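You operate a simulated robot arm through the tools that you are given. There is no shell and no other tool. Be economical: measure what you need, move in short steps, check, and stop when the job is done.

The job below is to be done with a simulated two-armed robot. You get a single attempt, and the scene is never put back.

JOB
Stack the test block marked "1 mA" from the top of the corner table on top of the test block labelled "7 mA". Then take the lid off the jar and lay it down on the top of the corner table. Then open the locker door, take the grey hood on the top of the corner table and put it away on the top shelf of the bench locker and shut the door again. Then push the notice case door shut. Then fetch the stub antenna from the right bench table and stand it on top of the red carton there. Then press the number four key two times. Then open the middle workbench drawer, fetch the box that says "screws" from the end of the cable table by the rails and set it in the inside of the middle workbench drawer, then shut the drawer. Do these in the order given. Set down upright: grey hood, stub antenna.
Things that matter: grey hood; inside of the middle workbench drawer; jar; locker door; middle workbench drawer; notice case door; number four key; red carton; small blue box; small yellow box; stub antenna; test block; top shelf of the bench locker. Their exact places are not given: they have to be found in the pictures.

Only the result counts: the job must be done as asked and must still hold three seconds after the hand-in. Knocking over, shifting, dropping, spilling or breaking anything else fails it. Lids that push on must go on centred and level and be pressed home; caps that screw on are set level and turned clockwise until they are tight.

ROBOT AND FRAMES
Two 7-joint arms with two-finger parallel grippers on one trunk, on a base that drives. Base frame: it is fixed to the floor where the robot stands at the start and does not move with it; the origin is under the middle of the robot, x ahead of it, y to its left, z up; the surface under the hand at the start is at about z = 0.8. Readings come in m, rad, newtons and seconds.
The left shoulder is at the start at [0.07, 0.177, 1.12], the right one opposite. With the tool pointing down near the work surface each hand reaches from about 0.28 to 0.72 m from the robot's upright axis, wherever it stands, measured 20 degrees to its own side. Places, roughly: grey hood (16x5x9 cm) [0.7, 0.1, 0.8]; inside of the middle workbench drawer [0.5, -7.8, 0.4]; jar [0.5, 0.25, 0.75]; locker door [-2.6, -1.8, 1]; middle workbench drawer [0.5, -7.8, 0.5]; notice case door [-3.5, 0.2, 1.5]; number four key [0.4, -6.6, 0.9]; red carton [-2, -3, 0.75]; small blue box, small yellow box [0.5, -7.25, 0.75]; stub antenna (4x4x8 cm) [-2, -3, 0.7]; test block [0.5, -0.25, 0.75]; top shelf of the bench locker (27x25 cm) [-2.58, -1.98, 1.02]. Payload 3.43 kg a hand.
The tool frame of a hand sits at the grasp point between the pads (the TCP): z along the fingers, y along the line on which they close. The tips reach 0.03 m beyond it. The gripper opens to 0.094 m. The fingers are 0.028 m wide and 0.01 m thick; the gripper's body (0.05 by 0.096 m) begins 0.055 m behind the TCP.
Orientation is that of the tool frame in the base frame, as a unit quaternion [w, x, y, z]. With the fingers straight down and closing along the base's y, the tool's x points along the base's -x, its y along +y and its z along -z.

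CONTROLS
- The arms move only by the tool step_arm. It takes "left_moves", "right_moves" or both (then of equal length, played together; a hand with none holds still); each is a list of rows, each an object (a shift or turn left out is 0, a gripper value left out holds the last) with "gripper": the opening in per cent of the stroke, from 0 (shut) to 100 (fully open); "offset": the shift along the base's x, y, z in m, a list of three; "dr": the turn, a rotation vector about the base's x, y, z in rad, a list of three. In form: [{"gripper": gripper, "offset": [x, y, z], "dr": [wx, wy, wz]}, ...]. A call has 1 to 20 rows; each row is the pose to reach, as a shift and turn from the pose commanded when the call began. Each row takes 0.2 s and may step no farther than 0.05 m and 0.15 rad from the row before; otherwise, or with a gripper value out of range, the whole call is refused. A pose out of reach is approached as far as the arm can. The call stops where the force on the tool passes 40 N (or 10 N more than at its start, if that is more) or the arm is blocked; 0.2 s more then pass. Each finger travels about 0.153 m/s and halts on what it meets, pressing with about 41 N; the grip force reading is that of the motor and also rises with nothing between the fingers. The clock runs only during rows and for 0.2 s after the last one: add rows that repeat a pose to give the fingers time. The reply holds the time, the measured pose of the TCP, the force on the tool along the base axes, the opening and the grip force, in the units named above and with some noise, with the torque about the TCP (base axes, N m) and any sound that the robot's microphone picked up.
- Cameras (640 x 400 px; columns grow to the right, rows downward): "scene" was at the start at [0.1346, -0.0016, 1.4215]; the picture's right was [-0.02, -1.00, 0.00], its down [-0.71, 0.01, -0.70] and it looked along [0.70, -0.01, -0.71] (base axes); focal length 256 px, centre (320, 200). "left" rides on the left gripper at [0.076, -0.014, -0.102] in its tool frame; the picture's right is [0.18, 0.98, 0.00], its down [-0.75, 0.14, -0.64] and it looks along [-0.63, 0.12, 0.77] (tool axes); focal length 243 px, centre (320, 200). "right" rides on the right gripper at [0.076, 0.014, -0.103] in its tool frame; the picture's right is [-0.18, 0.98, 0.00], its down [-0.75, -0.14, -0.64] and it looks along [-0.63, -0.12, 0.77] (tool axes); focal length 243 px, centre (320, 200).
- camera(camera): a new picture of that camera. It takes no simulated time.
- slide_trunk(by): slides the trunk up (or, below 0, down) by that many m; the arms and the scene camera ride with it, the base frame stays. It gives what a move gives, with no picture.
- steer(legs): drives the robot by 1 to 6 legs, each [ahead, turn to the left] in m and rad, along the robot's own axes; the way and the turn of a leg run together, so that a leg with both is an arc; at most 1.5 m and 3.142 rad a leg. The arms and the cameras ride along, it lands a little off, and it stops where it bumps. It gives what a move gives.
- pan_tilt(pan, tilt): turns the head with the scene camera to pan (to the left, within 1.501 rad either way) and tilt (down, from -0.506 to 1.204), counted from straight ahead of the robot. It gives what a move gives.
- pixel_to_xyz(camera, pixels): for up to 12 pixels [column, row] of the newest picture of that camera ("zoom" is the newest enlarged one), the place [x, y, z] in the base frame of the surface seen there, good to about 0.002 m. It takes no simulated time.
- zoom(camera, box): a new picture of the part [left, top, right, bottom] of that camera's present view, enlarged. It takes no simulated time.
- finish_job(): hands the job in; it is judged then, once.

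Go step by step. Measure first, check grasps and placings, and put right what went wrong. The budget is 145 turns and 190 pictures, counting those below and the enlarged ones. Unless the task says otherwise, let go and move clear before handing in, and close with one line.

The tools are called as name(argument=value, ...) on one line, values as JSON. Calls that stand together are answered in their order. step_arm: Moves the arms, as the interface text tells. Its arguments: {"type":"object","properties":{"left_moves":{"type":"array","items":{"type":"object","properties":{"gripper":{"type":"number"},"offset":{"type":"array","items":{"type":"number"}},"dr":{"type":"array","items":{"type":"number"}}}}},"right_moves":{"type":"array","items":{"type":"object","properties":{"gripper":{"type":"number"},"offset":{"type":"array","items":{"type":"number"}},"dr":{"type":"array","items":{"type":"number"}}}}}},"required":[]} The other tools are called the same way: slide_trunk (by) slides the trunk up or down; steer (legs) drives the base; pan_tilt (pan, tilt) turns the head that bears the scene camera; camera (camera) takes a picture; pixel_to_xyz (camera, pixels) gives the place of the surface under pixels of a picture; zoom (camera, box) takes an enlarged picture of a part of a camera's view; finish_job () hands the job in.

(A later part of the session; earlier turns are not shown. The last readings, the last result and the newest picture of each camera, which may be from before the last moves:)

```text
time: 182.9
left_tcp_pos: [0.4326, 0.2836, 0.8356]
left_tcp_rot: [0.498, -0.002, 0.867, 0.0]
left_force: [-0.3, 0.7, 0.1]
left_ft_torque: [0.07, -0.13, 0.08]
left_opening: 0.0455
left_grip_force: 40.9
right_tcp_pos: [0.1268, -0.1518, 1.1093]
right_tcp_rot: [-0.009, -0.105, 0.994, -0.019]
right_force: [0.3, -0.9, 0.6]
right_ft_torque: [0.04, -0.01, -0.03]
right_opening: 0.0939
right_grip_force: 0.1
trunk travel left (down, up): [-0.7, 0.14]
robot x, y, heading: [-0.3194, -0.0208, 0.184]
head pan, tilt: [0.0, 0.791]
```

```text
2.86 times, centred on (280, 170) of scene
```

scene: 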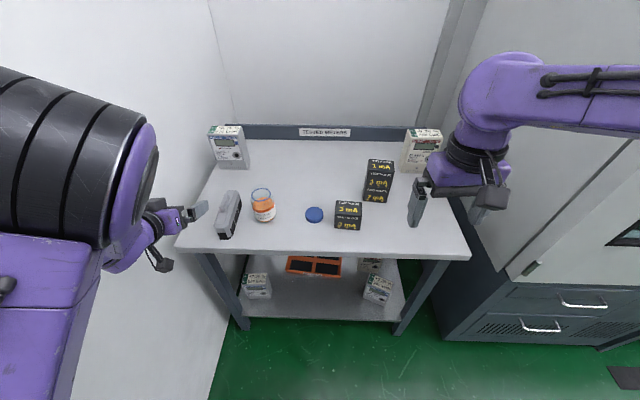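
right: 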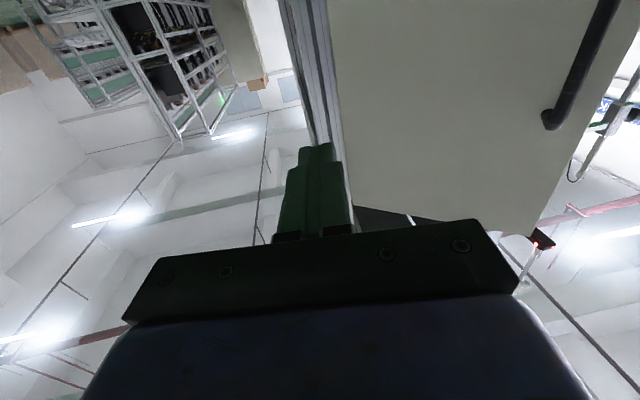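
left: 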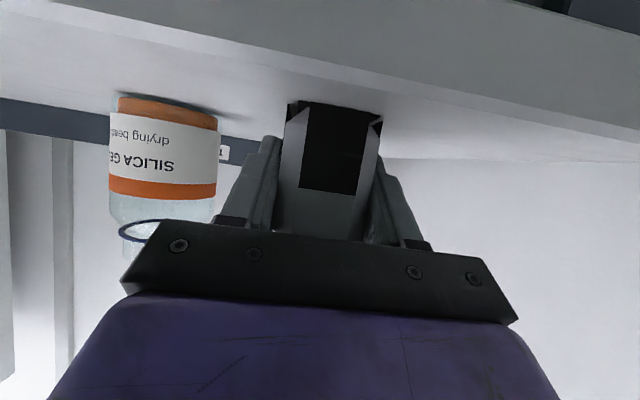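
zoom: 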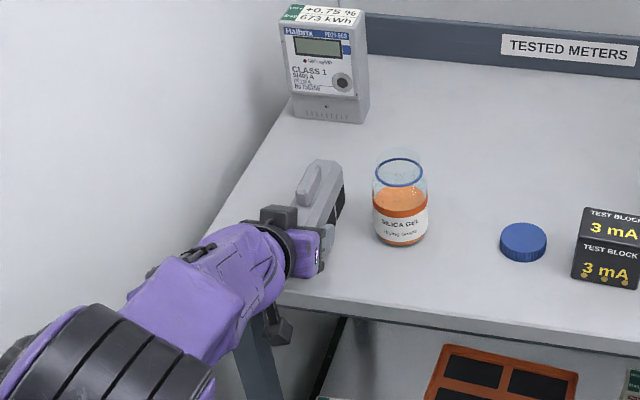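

Gripped. I'll lift 12 cm and check.

step_arm(left_moves=[{"offset": [0, 0, 0.03]}, {"offset": [0, 0, 0.06]}, {"offset": [0, 0, 0.09]}, {"offset": [0, 0, 0.12]}, {"offset": [0, 0, 0.15]}, {"offset": [0, 0, 0.15]}])

camera(camera="scene")

camera(camera="left")

```text
time: 184.3
left_tcp_pos: [0.4312, 0.2839, 0.9844]
left_tcp_rot: [0.497, -0.003, 0.868, 0.0]
left_force: [-0.2, -0.1, 1.0]
left_ft_torque: [0.0, 0.05, 0.01]
left_opening: 0.0459
left_grip_force: 40.8
right_tcp_pos: [0.1263, -0.1501, 1.1076]
right_tcp_rot: [-0.008, -0.104, 0.994, -0.02]
right_force: [-0.7, -0.3, -0.3]
right_ft_torque: [0.03, 0.03, -0.01]
right_opening: 0.094
right_grip_force: 0.0
trunk travel left (down, up): [-0.7, 0.14]
robot x, y, heading: [-0.3229, -0.0212, 0.183]
head pan, tilt: [0.0, 0.791]
```

```text
80 pictures are left
```

scene: 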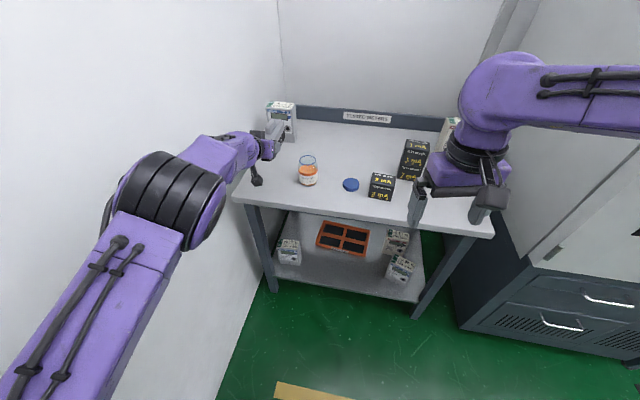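

```text
79 pictures are left
```

left: 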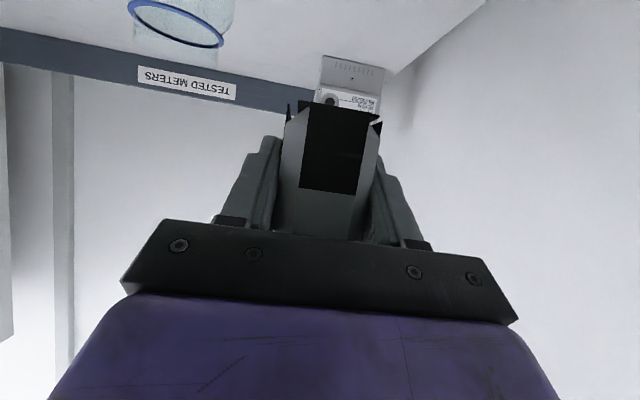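

The hood is held firmly. I'll back well away and drive to the locker front at about (-2.77, -0.75), facing -y.

steer(legs=[[-0.7, 0], [0, -2.997], [0.93, 0], [0.93, 0], [0, 1.242]])

pan_tilt(pan=0.1, tilt=0.45)

camera(camera="scene")

```text
time: 206.3
left_tcp_pos: [-2.8917, -1.6107, 0.9819]
left_tcp_rot: [0.244, 0.753, 0.43, -0.434]
left_force: [1.4, 0.0, -1.0]
left_ft_torque: [0.03, -0.01, -0.02]
left_opening: 0.0455
left_grip_force: 40.8
right_tcp_pos: [-3.1082, -1.1375, 1.1074]
right_tcp_rot: [-0.022, 0.808, 0.589, -0.003]
right_force: [0.7, 0.2, -0.2]
right_ft_torque: [-0.03, 0.0, 0.02]
right_opening: 0.0939
right_grip_force: 0.1
trunk travel left (down, up): [-0.7, 0.14]
robot x, y, heading: [-2.7727, -0.8121, -1.905]
head pan, tilt: [0.0, 0.791]
stopped in leg 5: the force on the tool passed its limit at 70 N (the readings are from after the stop); the commanded pose is now the measured one
```

```text
time: 207.2
left_tcp_pos: [-2.8936, -1.6118, 0.9824]
left_tcp_rot: [0.245, 0.753, 0.431, -0.433]
left_force: [-0.2, 0.8, -0.4]
left_ft_torque: [0.01, 0.02, -0.02]
left_opening: 0.0456
left_grip_force: 40.9
right_tcp_pos: [-3.1104, -1.1372, 1.1084]
right_tcp_rot: [-0.021, 0.807, 0.59, -0.002]
right_force: [0.3, -0.1, 0.4]
right_ft_torque: [0.03, -0.02, -0.03]
right_opening: 0.0939
right_grip_force: 0.1
trunk travel left (down, up): [-0.7, 0.14]
robot x, y, heading: [-2.7778, -0.8136, -1.907]
head pan, tilt: [0.099, 0.45]
```

```text
78 pictures are left
```

scene: 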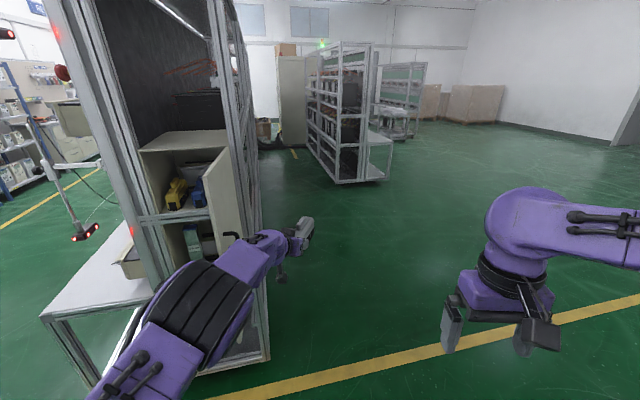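

The arm touched the open door from outside; the hood is still gripped. I'll turn away, back off, shift, and re-face with more distance.

steer(legs=[[0, -0.3], [-0.4, 0], [0, -0.934], [0.24, 0], [0, 1.571]])

camera(camera="scene")

camera(camera="left")

```text
time: 218.1
left_tcp_pos: [-2.6426, -1.2863, 0.9829]
left_tcp_rot: [0.308, 0.678, 0.541, -0.39]
left_force: [-0.7, 0.5, -0.1]
left_ft_torque: [0.06, -0.04, 0.02]
left_opening: 0.0455
left_grip_force: 41.7
right_tcp_pos: [-2.9952, -0.9012, 1.1083]
right_tcp_rot: [-0.02, 0.707, 0.707, -0.005]
right_force: [0.2, -0.2, -0.3]
right_ft_torque: [0.01, -0.02, -0.02]
right_opening: 0.0939
right_grip_force: 0.0
trunk travel left (down, up): [-0.7, 0.14]
robot x, y, heading: [-2.7745, -0.492, -1.591]
head pan, tilt: [0.099, 0.45]
```

```text
77 pictures are left
```

scene: 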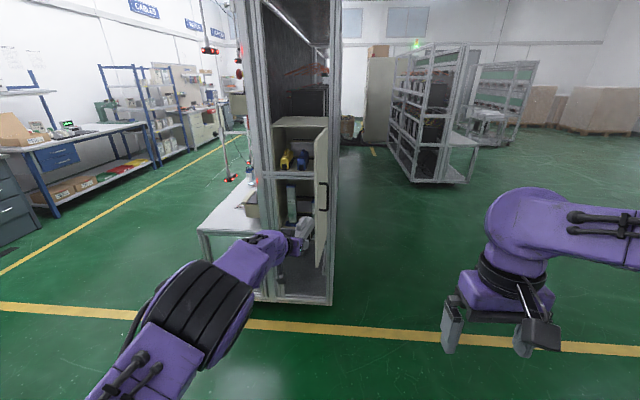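

```text
76 pictures are left
```

left: 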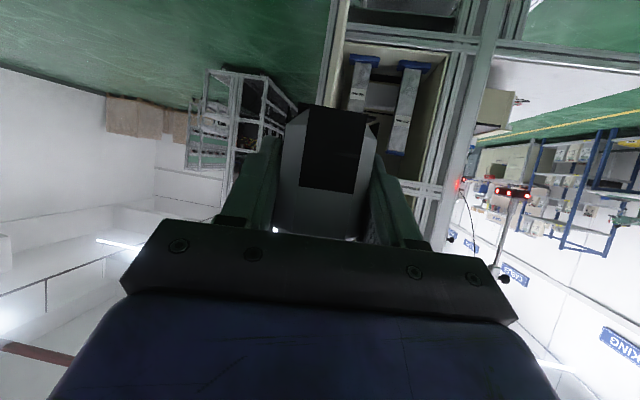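

The hood's grasp looks unchanged. I'll measure the door's present angle and the shelf.

zoom(camera="scene", box=[250, 100, 350, 300])

pixel_to_xyz(camera="scene", pixels=[[317, 145], [326, 132], [316, 200], [325, 200], [323, 170]])

```text
2.00 times, centred on (300, 200) of scene
```

zoom: 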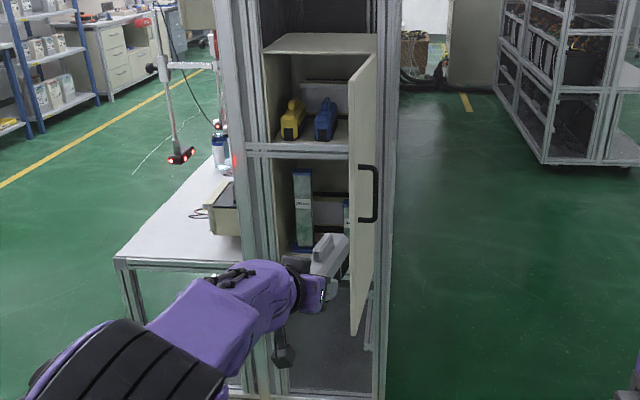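

```text
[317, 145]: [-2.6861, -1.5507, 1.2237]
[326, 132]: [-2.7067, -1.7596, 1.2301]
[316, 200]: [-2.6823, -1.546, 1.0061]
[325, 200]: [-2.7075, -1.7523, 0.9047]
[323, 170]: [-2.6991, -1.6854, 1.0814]
```

The door now stands at about 1.46 rad, its edge at (-2.685, -1.55). I'll square the left hand to -y and raise it to z≈1.08; later its body can nudge the door wider.

step_arm(left_moves=[{"offset": [0, 0, 0.02], "dr": [0, 0, 0.05]}, {"offset": [0, 0, 0.04], "dr": [0, 0, 0.1]}, {"offset": [0.005, 0, 0.06], "dr": [0, 0, 0.15]}, {"offset": [0.01, 0, 0.08], "dr": [0, 0, 0.2]}, {"offset": [0.012, 0, 0.095], "dr": [0, 0, 0.229]}, {"offset": [0.012, 0, 0.095], "dr": [0, 0, 0.229]}])

camera(camera="scene")

```text
time: 219.5
left_tcp_pos: [-2.6284, -1.2855, 1.0779]
left_tcp_rot: [0.351, 0.61, 0.616, -0.353]
left_force: [-0.1, 0.6, -1.1]
left_ft_torque: [0.04, 0.03, 0.01]
left_opening: 0.0458
left_grip_force: 40.8
right_tcp_pos: [-2.9955, -0.9001, 1.1084]
right_tcp_rot: [-0.021, 0.706, 0.708, -0.005]
right_force: [-0.7, -0.4, 0.1]
right_ft_torque: [0.03, 0.0, 0.02]
right_opening: 0.0939
right_grip_force: 0.0
trunk travel left (down, up): [-0.7, 0.14]
robot x, y, heading: [-2.7717, -0.4888, -1.595]
head pan, tilt: [0.099, 0.45]
```

```text
74 pictures are left
```

scene: 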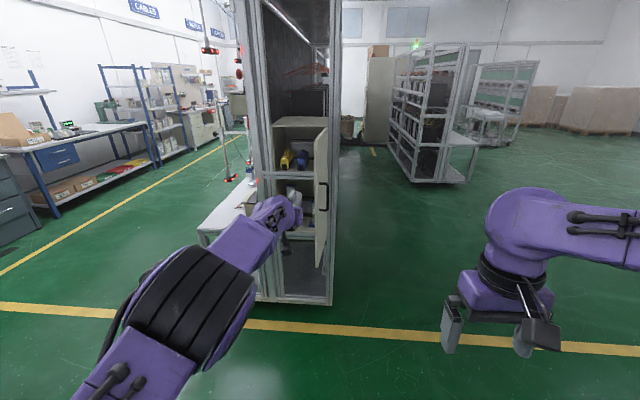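

Reached. I'll straighten the heading and drive in 36 cm, so the hood's tip stops just before the locker front.

steer(legs=[[0, 0.022], [0.35, 0]])

camera(camera="scene")

camera(camera="left")

```text
time: 222.1
left_tcp_pos: [-2.6135, -1.6291, 1.0777]
left_tcp_rot: [0.354, 0.604, 0.622, -0.35]
left_force: [-0.2, 0.6, -1.0]
left_ft_torque: [0.02, -0.04, -0.04]
left_opening: 0.0456
left_grip_force: 41.2
right_tcp_pos: [-2.9871, -1.2493, 1.1076]
right_tcp_rot: [-0.021, 0.7, 0.714, -0.006]
right_force: [0.2, -0.3, -0.9]
right_ft_torque: [0.04, -0.02, -0.03]
right_opening: 0.094
right_grip_force: 0.0
trunk travel left (down, up): [-0.7, 0.14]
robot x, y, heading: [-2.7778, -0.8354, -1.574]
head pan, tilt: [0.099, 0.45]
```

```text
73 pictures are left
```

scene: 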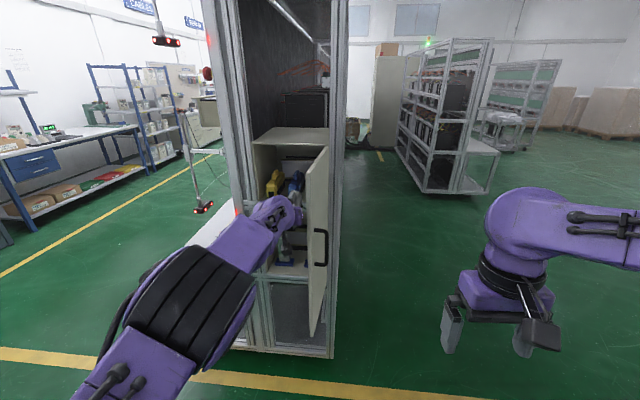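

```text
72 pictures are left
```

left: 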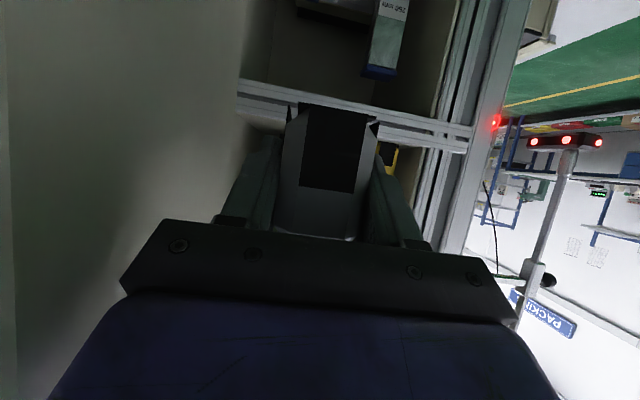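

Now, with the hood's tip angled away, I'll push the door wider with the gripper's side.

step_arm(left_moves=[{"offset": [0.0, 0.01, 0], "dr": [0, 0, 0.1]}, {"offset": [-0.005, 0.02, 0], "dr": [0, 0, 0.2]}, {"offset": [-0.015, 0.02, 0], "dr": [0, 0, 0.3]}, {"offset": [-0.035, 0.02, 0], "dr": [0, 0, 0.3]}, {"offset": [-0.055, 0.02, 0], "dr": [0, 0, 0.3]}, {"offset": [-0.07, 0.02, 0], "dr": [0, 0, 0.3]}, {"offset": [-0.085, 0.02, 0], "dr": [0, 0, 0.3]}, {"offset": [-0.1, 0.02, 0], "dr": [0, 0, 0.3]}, {"offset": [-0.115, 0.02, 0], "dr": [0, 0, 0.3]}])

camera(camera="scene")

```text
time: 224.1
left_tcp_pos: [-2.7291, -1.6104, 1.0785]
left_tcp_rot: [0.403, 0.504, 0.705, -0.293]
left_force: [1.4, 2.2, 0.1]
left_ft_torque: [0.0, 0.14, -0.11]
left_opening: 0.0455
left_grip_force: 41.1
left hand out of reach, approached as far as the arm can: row 2
right_tcp_pos: [-2.9852, -1.251, 1.109]
right_tcp_rot: [-0.022, 0.7, 0.714, -0.007]
right_force: [0.3, 0.2, 0.3]
right_ft_torque: [0.0, 0.01, 0.01]
right_opening: 0.0939
right_grip_force: 0.1
trunk travel left (down, up): [-0.7, 0.14]
robot x, y, heading: [-2.776, -0.8311, -1.571]
head pan, tilt: [0.099, 0.45]
```

```text
71 pictures are left
```

scene: 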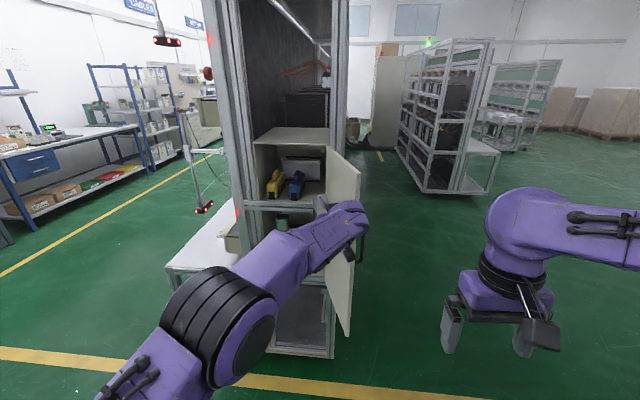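

The door is wide open. I'll return the hand to x≈−2.65 pointing straight in, then measure the shelf slot.

step_arm(left_moves=[{"offset": [0.025, 0, 0], "dr": [0, 0, -0.05]}, {"offset": [0.05, 0, 0], "dr": [0, 0, -0.15]}, {"offset": [0.07, 0.0, 0], "dr": [0, 0, -0.25]}, {"offset": [0.079, 0.0, 0], "dr": [0, 0, -0.3]}, {"offset": [0.079, 0.0, 0], "dr": [0, 0, -0.3]}])

zoom(camera="scene", box=[240, 120, 370, 240])

camera(camera="left")

```text
time: 225.3
left_tcp_pos: [-2.6494, -1.6108, 1.0784]
left_tcp_rot: [0.355, 0.604, 0.622, -0.349]
left_force: [0.8, -0.2, -1.1]
left_ft_torque: [0.01, 0.0, -0.01]
left_opening: 0.0456
left_grip_force: 41.5
right_tcp_pos: [-2.9875, -1.2495, 1.1083]
right_tcp_rot: [-0.021, 0.7, 0.714, -0.005]
right_force: [-0.3, 0.0, 0.4]
right_ft_torque: [0.04, -0.05, 0.06]
right_opening: 0.0942
right_grip_force: 0.1
trunk travel left (down, up): [-0.7, 0.14]
robot x, y, heading: [-2.7738, -0.8336, -1.572]
head pan, tilt: [0.099, 0.45]
```

```text
3.33 times, centred on (305, 180) of scene
```

zoom: 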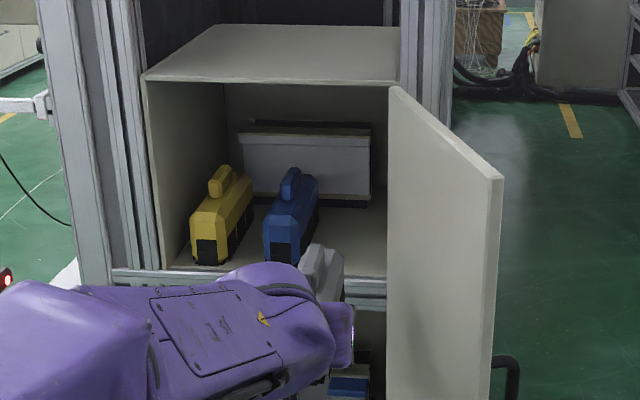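

```text
69 pictures are left
```

left: 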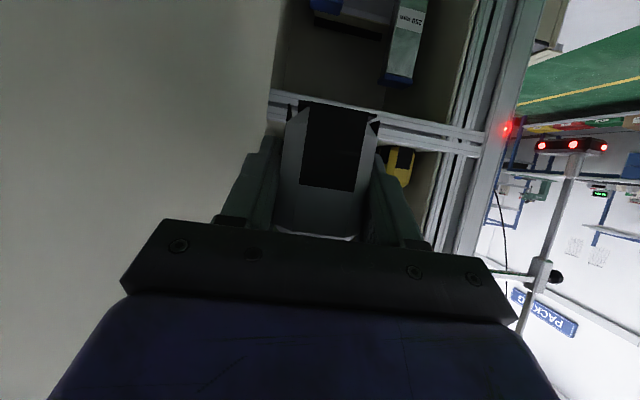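

pixel_to_xyz(camera="zoom", pixels=[[303, 245], [318, 190], [300, 170], [285, 262], [340, 210], [382, 265], [378, 200], [365, 240], [330, 256], [320, 215]])

steer(legs=[[0.1, 0]])

camera(camera="left")

zoom(camera="scene", box=[240, 120, 370, 240])

```text
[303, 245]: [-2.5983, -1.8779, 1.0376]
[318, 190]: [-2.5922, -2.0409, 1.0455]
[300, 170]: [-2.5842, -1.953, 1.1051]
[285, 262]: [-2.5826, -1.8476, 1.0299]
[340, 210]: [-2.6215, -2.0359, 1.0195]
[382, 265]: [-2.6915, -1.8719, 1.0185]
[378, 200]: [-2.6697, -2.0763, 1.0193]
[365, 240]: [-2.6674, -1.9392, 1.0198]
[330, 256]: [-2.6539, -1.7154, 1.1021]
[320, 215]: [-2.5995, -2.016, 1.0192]
```

```text
time: 226.4
left_tcp_pos: [-2.6502, -1.7082, 1.0794]
left_tcp_rot: [0.354, 0.605, 0.621, -0.351]
left_force: [0.6, -0.2, -1.1]
left_ft_torque: [0.03, -0.03, 0.05]
left_opening: 0.0455
left_grip_force: 40.4
right_tcp_pos: [-2.9869, -1.3475, 1.109]
right_tcp_rot: [-0.019, 0.7, 0.713, -0.007]
right_force: [-1.5, -0.3, 0.1]
right_ft_torque: [0.0, 0.0, -0.05]
right_opening: 0.0939
right_grip_force: 0.1
trunk travel left (down, up): [-0.7, 0.14]
robot x, y, heading: [-2.7738, -0.9335, -1.574]
head pan, tilt: [0.099, 0.45]
```

```text
68 pictures are left
```

left: 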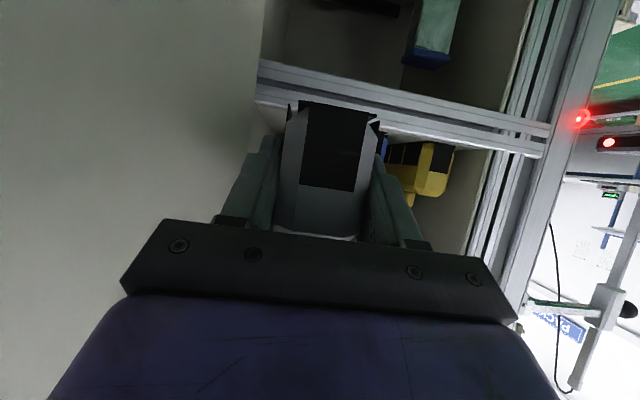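

```text
3.33 times, centred on (305, 180) of scene
```

zoom: 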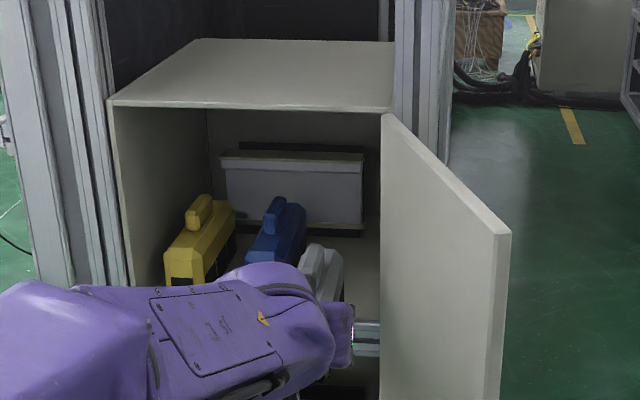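

The slot is x −2.60…−2.70; the hood is centred at −2.65. I'll drive in 15.5 cm.

steer(legs=[[0.1, 0.0]])

camera(camera="left")

zoom(camera="scene", box=[240, 120, 370, 240])

```text
time: 227.6
left_tcp_pos: [-2.6498, -1.8019, 1.0791]
left_tcp_rot: [0.355, 0.603, 0.622, -0.351]
left_force: [0.1, 0.3, 0.0]
left_ft_torque: [0.02, 0.01, 0.0]
left_opening: 0.0458
left_grip_force: 40.6
right_tcp_pos: [-2.9879, -1.4415, 1.1096]
right_tcp_rot: [-0.02, 0.7, 0.714, -0.007]
right_force: [-1.0, 0.5, 0.4]
right_ft_torque: [-0.02, 0.0, 0.03]
right_opening: 0.0942
right_grip_force: 0.0
trunk travel left (down, up): [-0.7, 0.14]
robot x, y, heading: [-2.7735, -1.0285, -1.572]
head pan, tilt: [0.099, 0.45]
```

```text
66 pictures are left
```

left: 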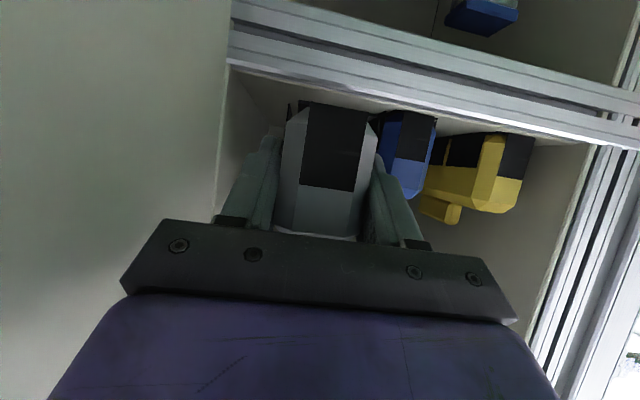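

```text
3.33 times, centred on (305, 180) of scene
```

zoom: 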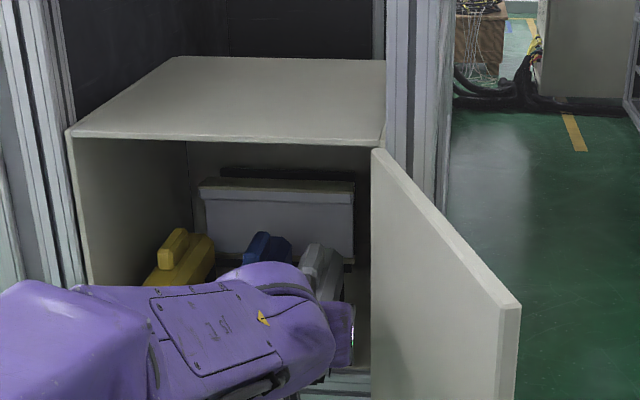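

Looks good. I'll insert the last 6 cm with the arm and lower onto the shelf.

step_arm(left_moves=[{"offset": [0, -0.02, 0]}, {"offset": [0, -0.04, 0]}, {"offset": [0, -0.062, 0]}, {"offset": [0, -0.062, -0.01]}, {"offset": [0, -0.062, -0.018]}, {"offset": [0, -0.062, -0.021]}, {"offset": [0, -0.062, -0.021]}])

camera(camera="left")

```text
time: 229.2
left_tcp_pos: [-2.6514, -1.867, 1.059]
left_tcp_rot: [0.354, 0.604, 0.622, -0.351]
left_force: [0.8, -1.8, 6.5]
left_ft_torque: [-0.88, -0.19, 0.09]
left_opening: 0.0454
left_grip_force: 40.8
right_tcp_pos: [-2.9882, -1.4438, 1.1092]
right_tcp_rot: [-0.02, 0.7, 0.714, -0.006]
right_force: [0.3, 1.4, 0.1]
right_ft_torque: [0.01, 0.05, -0.01]
right_opening: 0.094
right_grip_force: 0.1
trunk travel left (down, up): [-0.7, 0.14]
robot x, y, heading: [-2.7773, -1.0331, -1.572]
head pan, tilt: [0.099, 0.45]
```

```text
64 pictures are left
```

left: 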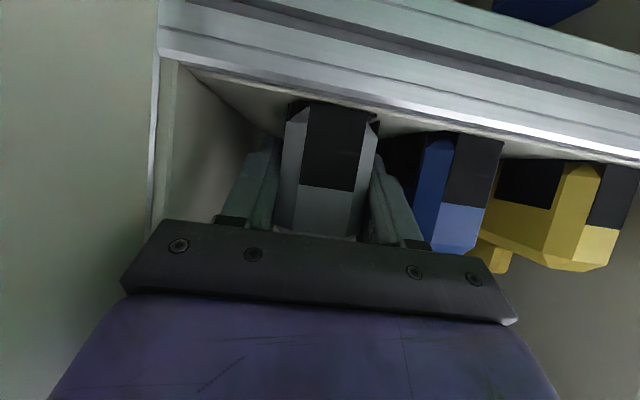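

Contact at 6.5 N. I'll lower 2 mm more and open just enough.

step_arm(left_moves=[{"offset": [0, 0, -0.002]}, {"offset": [0, 0, -0.002]}, {"offset": [0, 0, -0.002], "gripper": 64}, {"offset": [0, 0, -0.002], "gripper": 64}, {"offset": [0, 0, -0.002]}])

camera(camera="left")

```text
time: 230.3
left_tcp_pos: [-2.6498, -1.867, 1.0541]
left_tcp_rot: [0.355, 0.604, 0.622, -0.35]
left_force: [-0.4, -0.7, -0.3]
left_ft_torque: [0.01, 0.01, -0.02]
left_opening: 0.0603
left_grip_force: 0.0
right_tcp_pos: [-2.9866, -1.4443, 1.1085]
right_tcp_rot: [-0.02, 0.7, 0.714, -0.005]
right_force: [-0.6, 0.2, 0.5]
right_ft_torque: [0.0, 0.0, -0.01]
right_opening: 0.0939
right_grip_force: 0.1
trunk travel left (down, up): [-0.7, 0.14]
robot x, y, heading: [-2.7737, -1.0318, -1.574]
head pan, tilt: [0.099, 0.45]
```

```text
63 pictures are left
```

left: 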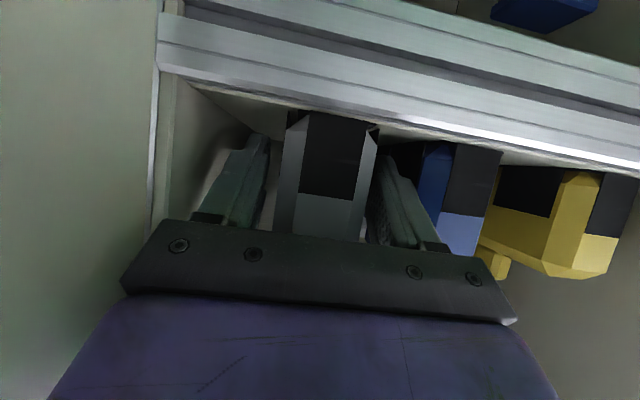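

Released. I'll retreat straight out and check the hood.

step_arm(left_moves=[{"offset": [0, 0.025, 0]}, {"offset": [0, 0.05, 0]}, {"offset": [0, 0.075, 0.005]}, {"offset": [0, 0.1, 0.01]}, {"offset": [0, 0.1, 0.01]}])

camera(camera="left")

pixel_to_xyz(camera="left", pixels=[[325, 100], [325, 130], [400, 130], [330, 70]])

```text
time: 231.8
left_tcp_pos: [-2.6263, -1.7653, 1.0259]
left_tcp_rot: [0.332, 0.596, 0.651, -0.333]
left_force: [-0.2, -0.5, 0.4]
left_ft_torque: [-0.03, -0.01, 0.02]
left_opening: 0.0602
left_grip_force: 0.1
right_tcp_pos: [-2.9861, -1.4443, 1.1087]
right_tcp_rot: [-0.021, 0.7, 0.714, -0.005]
right_force: [-0.4, -0.6, -0.5]
right_ft_torque: [-0.02, -0.02, 0.05]
right_opening: 0.0939
right_grip_force: 0.1
trunk travel left (down, up): [-0.7, 0.14]
robot x, y, heading: [-2.7734, -1.0313, -1.575]
head pan, tilt: [0.099, 0.45]
stopped in row 5 (left hand): the arm was blocked; the commanded pose is now the measured one
```

```text
62 pictures are left
```

left: 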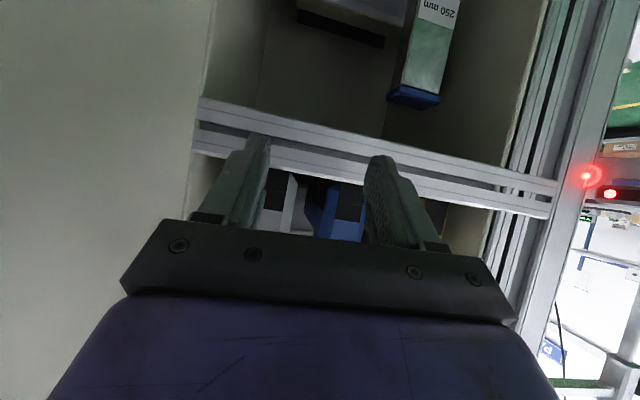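

```text
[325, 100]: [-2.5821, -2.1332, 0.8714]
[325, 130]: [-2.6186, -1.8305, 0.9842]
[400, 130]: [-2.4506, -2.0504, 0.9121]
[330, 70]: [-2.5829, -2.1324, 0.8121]
```

The arm was blocked while folding. I'll back out with the base instead, then view the shelf.

steer(legs=[[-0.25, 0]])

camera(camera="scene")

zoom(camera="scene", box=[240, 110, 370, 240])

```text
time: 233.6
left_tcp_pos: [-2.6238, -1.521, 1.0279]
left_tcp_rot: [0.334, 0.594, 0.652, -0.332]
left_force: [-0.5, 0.4, 0.1]
left_ft_torque: [-0.02, 0.01, 0.03]
left_opening: 0.0602
left_grip_force: 0.0
right_tcp_pos: [-2.985, -1.2006, 1.1076]
right_tcp_rot: [-0.02, 0.698, 0.715, -0.005]
right_force: [0.6, -0.3, 0.8]
right_ft_torque: [-0.01, 0.0, 0.0]
right_opening: 0.0942
right_grip_force: 0.0
trunk travel left (down, up): [-0.7, 0.14]
robot x, y, heading: [-2.7738, -0.7831, -1.573]
head pan, tilt: [0.099, 0.45]
```

```text
61 pictures are left
```

scene: 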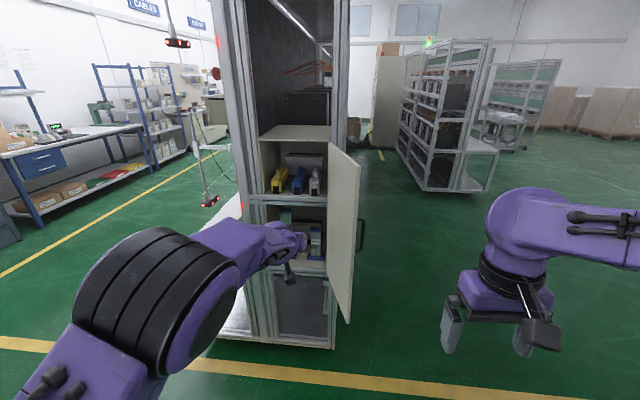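

```text
3.08 times, centred on (305, 175) of scene
```

zoom: 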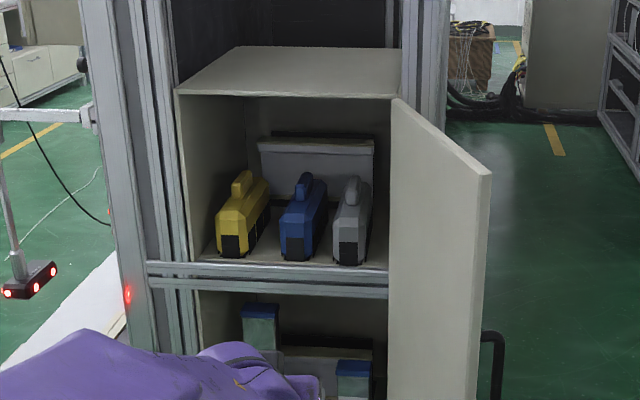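

The hood stands on the shelf. I'll measure its front relative to the door plane.

pixel_to_xyz(camera="zoom", pixels=[[350, 245], [300, 245], [355, 215], [400, 110], [488, 180], [487, 380], [496, 340]])

```text
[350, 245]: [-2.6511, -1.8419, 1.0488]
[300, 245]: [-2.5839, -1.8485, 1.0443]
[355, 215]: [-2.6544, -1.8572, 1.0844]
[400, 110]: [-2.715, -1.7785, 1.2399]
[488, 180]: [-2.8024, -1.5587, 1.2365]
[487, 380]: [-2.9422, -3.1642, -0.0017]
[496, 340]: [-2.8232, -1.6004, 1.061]
```

The hood front is at y≈−1.842, inside. Now I'll tuck the left arm, set the right hand aside with closed fingers, and shift the base for closing the door.

step_arm(left_moves=[{"offset": [0.01, 0.03, 0.02], "dr": [0.1, 0, 0]}, {"offset": [0.02, 0.06, 0.04], "dr": [0.23, 0, 0]}, {"offset": [0.03, 0.1, 0.06], "dr": [0.36, 0, 0]}, {"offset": [0.03, 0.14, 0.08], "dr": [0.49, 0, 0]}, {"offset": [0.03, 0.18, 0.09], "dr": [0.62, 0, 0]}, {"offset": [0.03, 0.22, 0.1], "dr": [0.75, 0, 0]}, {"offset": [0.03, 0.26, 0.1], "dr": [0.88, 0, 0]}, {"offset": [0.03, 0.3, 0.1], "dr": [1.0, 0, 0]}, {"offset": [0.03, 0.33, 0.1], "dr": [1.04, 0, 0]}], right_moves=[{"offset": [-0.02, 0.01, 0], "gripper": 0}, {"offset": [-0.04, 0.02, 0.005]}, {"offset": [-0.06, 0.03, 0.01]}, {"offset": [-0.08, 0.04, 0.015]}, {"offset": [-0.1, 0.05, 0.02]}, {"offset": [-0.11, 0.06, 0.025]}, {"offset": [-0.11, 0.07, 0.03]}, {"offset": [-0.11, 0.07, 0.03]}, {"offset": [-0.11, 0.07, 0.03]}])

steer(legs=[[0, 0.375], [0.34, 0], [0, -0.373]])

```text
time: 235.6
left_tcp_pos: [-2.5933, -1.1888, 1.1291]
left_tcp_rot: [-0.006, 0.681, 0.731, 0.035]
left_force: [-0.5, 0.2, 0.5]
left_ft_torque: [-0.02, -0.03, -0.02]
left_opening: 0.06
left_grip_force: 0.0
right_tcp_pos: [-3.0967, -1.1281, 1.1397]
right_tcp_rot: [-0.019, 0.699, 0.715, -0.006]
right_force: [0.7, 0.2, 0.2]
right_ft_torque: [-0.02, 0.0, -0.01]
right_opening: 0.0
right_grip_force: 32.7
trunk travel left (down, up): [-0.7, 0.14]
robot x, y, heading: [-2.7761, -0.7843, -1.563]
head pan, tilt: [0.099, 0.45]
```

```text
time: 238.8
left_tcp_pos: [-2.3423, -1.3966, 1.1296]
left_tcp_rot: [-0.014, 0.535, 0.844, 0.033]
left_force: [-0.2, 0.1, -0.1]
left_ft_torque: [0.01, 0.03, 0.01]
left_opening: 0.0601
left_grip_force: 0.0
right_tcp_pos: [-2.8319, -1.5175, 1.1372]
right_tcp_rot: [-0.019, 0.551, 0.834, -0.007]
right_force: [0.5, 0.1, 0.5]
right_ft_torque: [-0.02, 0.0, 0.01]
right_opening: 0.0001
right_grip_force: 33.0
trunk travel left (down, up): [-0.7, 0.14]
robot x, y, heading: [-2.6599, -1.0802, -1.201]
head pan, tilt: [0.099, 0.45]
stopped in leg 2: the force on the tool passed its limit at 88 N (the readings are from after the stop); the commanded pose is now the measured one
```

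The right hand met the door. I'll look.

pan_tilt(pan=-0.3, tilt=0.5)

camera(camera="scene")

```text
time: 239.7
left_tcp_pos: [-2.3429, -1.3964, 1.1288]
left_tcp_rot: [-0.014, 0.536, 0.844, 0.033]
left_force: [-0.1, -0.1, 0.4]
left_ft_torque: [-0.03, 0.02, -0.02]
left_opening: 0.0603
left_grip_force: 0.1
right_tcp_pos: [-2.8321, -1.5169, 1.1385]
right_tcp_rot: [-0.02, 0.551, 0.834, -0.007]
right_force: [-0.1, -0.6, -0.7]
right_ft_torque: [-0.01, -0.02, 0.01]
right_opening: 0.0002
right_grip_force: 32.5
trunk travel left (down, up): [-0.7, 0.14]
robot x, y, heading: [-2.6575, -1.0836, -1.203]
head pan, tilt: [-0.3, 0.499]
```

```text
59 pictures are left
```

scene: 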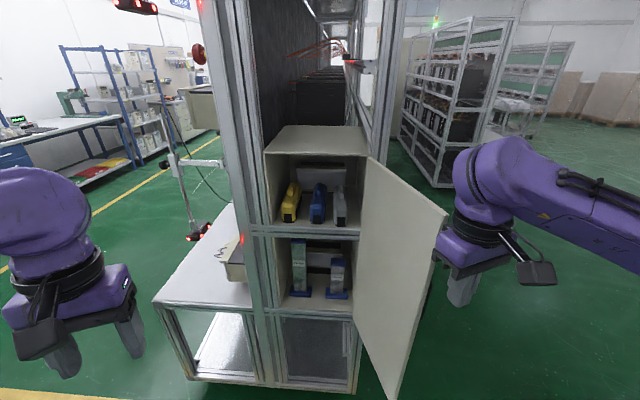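

The right hand is on the outer side near the door edge. I'll go around the edge and sweep the door shut with the fingers, above the handle.

step_arm(right_moves=[{"offset": [-0.03, 0, 0]}, {"offset": [-0.06, -0.02, 0]}, {"offset": [-0.065, -0.06, 0]}, {"offset": [-0.065, -0.1, 0]}, {"offset": [-0.028, -0.1, 0]}, {"offset": [0.012, -0.1, 0]}, {"offset": [0.052, -0.093, 0]}, {"offset": [0.092, -0.086, 0]}, {"offset": [0.132, -0.086, 0]}, {"offset": [0.174, -0.089, 0]}, {"offset": [0.212, -0.105, 0]}, {"offset": [0.245, -0.1255, 0]}, {"offset": [0.272, -0.153, 0]}, {"offset": [0.296, -0.187, 0]}, {"offset": [0.312, -0.225, 0]}, {"offset": [0.32, -0.258, 0]}, {"offset": [0.322, -0.275, 0]}, {"offset": [0.322, -0.29, 0]}, {"offset": [0.322, -0.29, 0]}])

camera(camera="scene")

```text
time: 243.7
left_tcp_pos: [-2.342, -1.397, 1.1286]
left_tcp_rot: [-0.014, 0.535, 0.844, 0.033]
left_force: [-0.1, 0.1, 0.3]
left_ft_torque: [0.0, 0.0, -0.01]
left_opening: 0.0604
left_grip_force: 0.0
right_tcp_pos: [-2.5388, -1.7245, 1.1365]
right_tcp_rot: [-0.019, 0.551, 0.834, -0.007]
right_force: [-0.4, 0.0, -0.2]
right_ft_torque: [-0.02, 0.04, 0.0]
right_opening: 0.0
right_grip_force: 32.9
right hand out of reach, approached as far as the arm can: row 2, 15, 16, 17, 18, 19
trunk travel left (down, up): [-0.7, 0.14]
robot x, y, heading: [-2.6589, -1.0849, -1.203]
head pan, tilt: [-0.3, 0.499]
```

```text
58 pictures are left
```

scene: 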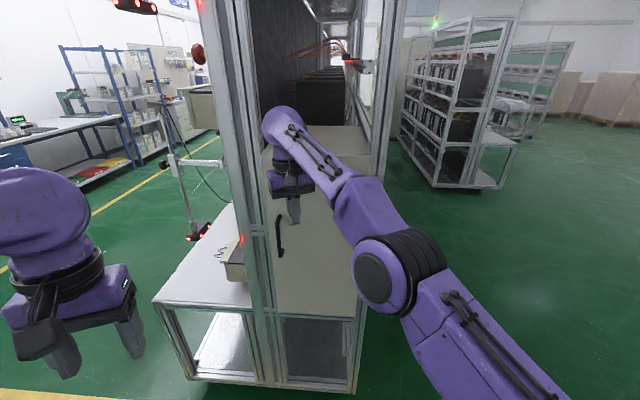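

Nearly shut, at the arm's reach limit. I'll drive forward a few cm to press it closed.

steer(legs=[[0.085, 0]])

zoom(camera="scene", box=[240, 100, 380, 300])

pixel_to_xyz(camera="zoom", pixels=[[440, 250], [350, 270], [330, 350], [440, 350], [300, 330]])

```text
time: 244.7
left_tcp_pos: [-2.3245, -1.4456, 1.1293]
left_tcp_rot: [-0.013, 0.534, 0.845, 0.033]
left_force: [-0.5, -0.3, 0.5]
left_ft_torque: [0.02, 0.0, -0.04]
left_opening: 0.0603
left_grip_force: 0.0
right_tcp_pos: [-2.5184, -1.7689, 1.14]
right_tcp_rot: [-0.023, 0.549, 0.835, -0.008]
right_force: [-8.1, 19.4, -1.4]
right_ft_torque: [-1.79, -0.78, -0.25]
right_opening: 0.0
right_grip_force: 33.1
trunk travel left (down, up): [-0.7, 0.14]
robot x, y, heading: [-2.6408, -1.1392, -1.206]
head pan, tilt: [-0.3, 0.499]
stopped in leg 1: the force on the tool passed its limit at 486 N (the readings are from after the stop); the commanded pose is now the measured one
```

```text
2.00 times, centred on (310, 200) of scene
```

zoom: 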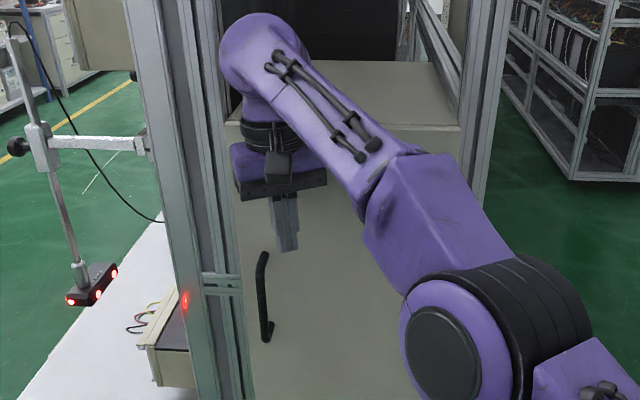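

```text
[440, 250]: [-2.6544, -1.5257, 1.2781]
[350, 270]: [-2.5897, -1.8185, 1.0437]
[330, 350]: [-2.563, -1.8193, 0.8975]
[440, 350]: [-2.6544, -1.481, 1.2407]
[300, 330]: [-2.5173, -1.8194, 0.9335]
```

The door plane reads y≈−1.819 everywhere, so it's shut. I'll back away and turn around toward the notice case.

steer(legs=[[-0.5, 0], [0, 3.14]])

pan_tilt(pan=0.2, tilt=0.0)

camera(camera="scene")

```text
time: 254.8
left_tcp_pos: [-3.1152, -0.3337, 1.127]
left_tcp_rot: [0.036, 0.826, -0.562, 0.013]
left_force: [0.0, -0.1, -0.9]
left_ft_torque: [-0.01, 0.04, 0.01]
left_opening: 0.0603
left_grip_force: 0.0
right_tcp_pos: [-2.8992, -0.0236, 1.1355]
right_tcp_rot: [-0.006, 0.817, -0.575, 0.025]
right_force: [-0.5, -0.6, 0.6]
right_ft_torque: [-0.02, -0.02, 0.01]
right_opening: 0.0
right_grip_force: 33.1
trunk travel left (down, up): [-0.7, 0.14]
robot x, y, heading: [-2.8148, -0.6716, 1.875]
head pan, tilt: [-0.3, 0.499]
```

```text
time: 255.8
left_tcp_pos: [-3.1148, -0.3344, 1.1274]
left_tcp_rot: [0.035, 0.827, -0.561, 0.013]
left_force: [0.1, -0.5, -0.4]
left_ft_torque: [0.02, 0.02, 0.0]
left_opening: 0.0602
left_grip_force: 0.1
right_tcp_pos: [-2.8995, -0.0241, 1.1335]
right_tcp_rot: [-0.005, 0.817, -0.576, 0.025]
right_force: [0.3, -0.9, -0.8]
right_ft_torque: [0.04, 0.01, 0.02]
right_opening: 0.0
right_grip_force: 32.7
trunk travel left (down, up): [-0.7, 0.14]
robot x, y, heading: [-2.8192, -0.6688, 1.875]
head pan, tilt: [0.201, 0.0]
```

```text
56 pictures are left
```

scene: 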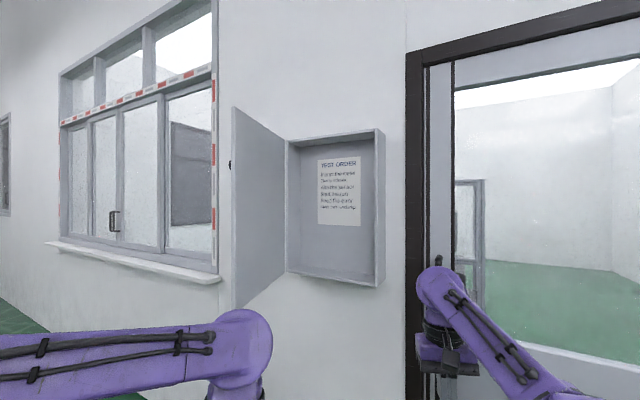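

The case is on the wall with its door hinged at its left side, open toward us. I'll measure it.

pixel_to_xyz(camera="scene", pixels=[[288, 145], [288, 265], [234, 115], [236, 295], [380, 135], [380, 280], [340, 200], [260, 200], [240, 200], [231, 163], [395, 200]])

```text
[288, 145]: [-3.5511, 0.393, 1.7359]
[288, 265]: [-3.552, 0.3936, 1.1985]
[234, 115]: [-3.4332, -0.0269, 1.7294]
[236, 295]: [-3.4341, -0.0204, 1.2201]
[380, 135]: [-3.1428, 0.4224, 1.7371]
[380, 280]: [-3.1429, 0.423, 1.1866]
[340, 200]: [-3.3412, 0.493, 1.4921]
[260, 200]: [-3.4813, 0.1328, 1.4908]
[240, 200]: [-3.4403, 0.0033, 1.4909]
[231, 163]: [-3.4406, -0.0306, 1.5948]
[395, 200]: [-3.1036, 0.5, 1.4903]
```

The door is hinged at (-3.552, 0.393), free edge at (-3.434, -0.025), z 1.2–1.73. I'll tuck the right arm, raise the trunk, and place the robot in front so the left hand can push from the far side.

step_arm(right_moves=[{"offset": [0.03, -0.034, 0]}, {"offset": [0.06, -0.068, 0]}, {"offset": [0.09, -0.102, 0]}, {"offset": [0.12, -0.136, 0]}, {"offset": [0.15, -0.17, 0]}, {"offset": [0.18, -0.204, 0]}, {"offset": [0.211, -0.238, 0]}], left_moves=[{"gripper": 0}, {"gripper": 0}, {"gripper": 0}, {"gripper": 0}, {"gripper": 0}, {"gripper": 0}, {"gripper": 0}])

slide_trunk(by=0.14)

steer(legs=[[0, 0.796], [0.48, 0], [0, -1.09]])

```text
time: 257.4
left_tcp_pos: [-3.1139, -0.3344, 1.1282]
left_tcp_rot: [0.035, 0.827, -0.561, 0.012]
left_force: [0.3, 0.7, -0.6]
left_ft_torque: [0.01, 0.01, -0.01]
left_opening: 0.0
left_grip_force: 32.9
right_tcp_pos: [-2.6865, -0.2634, 1.1355]
right_tcp_rot: [-0.007, 0.817, -0.576, 0.025]
right_force: [0.3, -0.3, 0.2]
right_ft_torque: [0.03, 0.0, 0.03]
right_opening: 0.0
right_grip_force: 32.8
trunk travel left (down, up): [-0.7, 0.14]
robot x, y, heading: [-2.8172, -0.6706, 1.877]
head pan, tilt: [0.201, 0.0]
```

```text
time: 259.0
left_tcp_pos: [-3.1158, -0.3327, 1.2681]
left_tcp_rot: [0.035, 0.827, -0.562, 0.013]
left_force: [0.0, -0.1, -0.7]
left_ft_torque: [0.01, -0.01, 0.03]
left_opening: 0.0
left_grip_force: 33.4
right_tcp_pos: [-2.6894, -0.2619, 1.2771]
right_tcp_rot: [-0.005, 0.817, -0.576, 0.026]
right_force: [0.0, -0.2, 0.6]
right_ft_torque: [-0.01, -0.01, 0.03]
right_opening: 0.0
right_grip_force: 32.7
trunk travel left (down, up): [-0.84, 0.0]
robot x, y, heading: [-2.8164, -0.6717, 1.875]
head pan, tilt: [0.201, 0.0]
```

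```text
time: 263.8
left_tcp_pos: [-3.6654, -0.4098, 1.2681]
left_tcp_rot: [0.027, 0.976, -0.213, 0.024]
left_force: [1.0, 0.1, 0.2]
left_ft_torque: [0.0, -0.02, 0.0]
left_opening: 0.0002
left_grip_force: 32.8
right_tcp_pos: [-3.4043, -0.066, 1.2758]
right_tcp_rot: [-0.017, 0.973, -0.227, 0.022]
right_force: [-0.3, 0.5, -0.4]
right_ft_torque: [-0.01, 0.0, 0.04]
right_opening: 0.0
right_grip_force: 32.6
trunk travel left (down, up): [-0.84, 0.0]
robot x, y, heading: [-3.2183, -0.4462, 2.638]
head pan, tilt: [0.201, 0.0]
stopped in leg 2: the robot was blocked; the commanded pose is now the measured one
```

The base is well placed; the right hand just grazed the door. I'll turn right 0.6, then bring the left hand to the door's far side and push +x.

steer(legs=[[0, -0.6]])

camera(camera="scene")

```text
time: 265.8
left_tcp_pos: [-3.5682, -0.1651, 1.2667]
left_tcp_rot: [0.033, 0.869, -0.493, 0.017]
left_force: [0.7, 0.2, 0.9]
left_ft_torque: [-0.05, 0.0, 0.02]
left_opening: 0.0002
left_grip_force: 32.6
right_tcp_pos: [-3.1575, -0.0288, 1.2756]
right_tcp_rot: [-0.011, 0.863, -0.504, 0.026]
right_force: [-0.3, 0.1, -0.9]
right_ft_torque: [-0.01, 0.0, -0.01]
right_opening: 0.0
right_grip_force: 32.7
trunk travel left (down, up): [-0.84, 0.0]
robot x, y, heading: [-3.224, -0.4506, 2.041]
head pan, tilt: [0.201, 0.0]
```

```text
55 pictures are left
```

scene: 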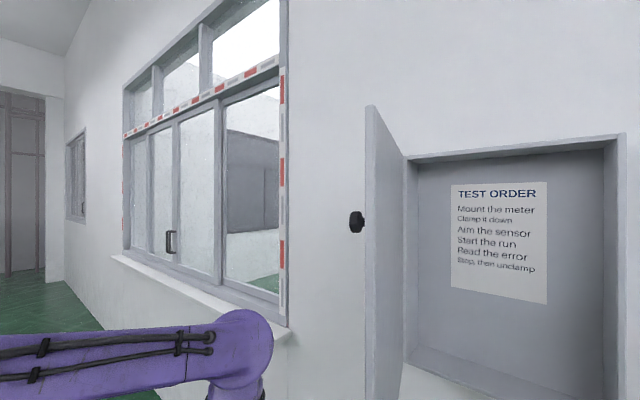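

step_arm(left_moves=[{"offset": [0, 0.045, 0]}, {"offset": [0, 0.09, 0]}, {"offset": [0, 0.135, 0]}, {"offset": [0, 0.18, 0]}, {"offset": [0.03, 0.185, 0]}, {"offset": [0.06, 0.185, 0]}, {"offset": [0.09, 0.185, 0]}, {"offset": [0.12, 0.19, 0]}, {"offset": [0.15, 0.2, 0]}, {"offset": [0.18, 0.214, 0]}, {"offset": [0.21, 0.23, 0]}, {"offset": [0.24, 0.25, 0]}, {"offset": [0.265, 0.27, 0]}, {"offset": [0.287, 0.29, 0]}, {"offset": [0.31, 0.32, 0]}, {"offset": [0.33, 0.35, 0]}])

camera(camera="scene")

```text
time: 269.2
left_tcp_pos: [-3.3676, 0.0675, 1.27]
left_tcp_rot: [0.029, 0.873, -0.486, 0.022]
left_force: [0.1, 0.0, -0.2]
left_ft_torque: [0.01, 0.01, 0.01]
left_opening: 0.0
left_grip_force: 33.1
left hand out of reach, approached as far as the arm can: row 12, 13, 14, 15, 16
right_tcp_pos: [-3.1578, -0.0281, 1.2752]
right_tcp_rot: [-0.011, 0.863, -0.505, 0.027]
right_force: [-0.1, -0.5, 0.0]
right_ft_torque: [0.01, -0.06, 0.05]
right_opening: 0.0
right_grip_force: 33.0
trunk travel left (down, up): [-0.84, 0.0]
robot x, y, heading: [-3.2212, -0.4524, 2.036]
head pan, tilt: [0.201, 0.0]
```

```text
54 pictures are left
```

scene: 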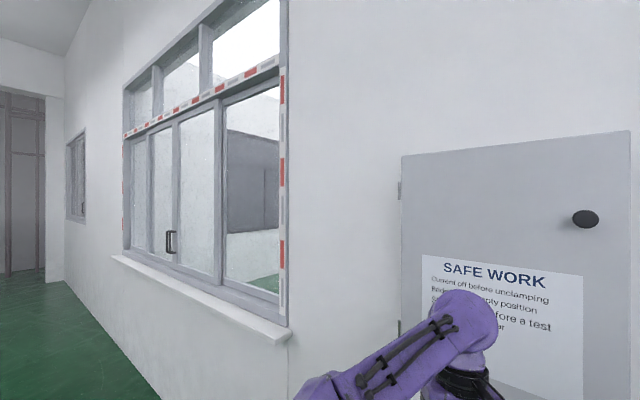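

The door swung to. I'll measure whether it's flush.

pixel_to_xyz(camera="scene", pixels=[[410, 170], [520, 180], [620, 145], [620, 250], [420, 240], [586, 219]])

```text
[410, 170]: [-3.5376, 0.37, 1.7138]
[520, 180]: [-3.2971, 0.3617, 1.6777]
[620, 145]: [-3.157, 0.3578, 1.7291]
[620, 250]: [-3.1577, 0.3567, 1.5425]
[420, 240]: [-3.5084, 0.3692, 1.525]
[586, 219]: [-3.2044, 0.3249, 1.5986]
```

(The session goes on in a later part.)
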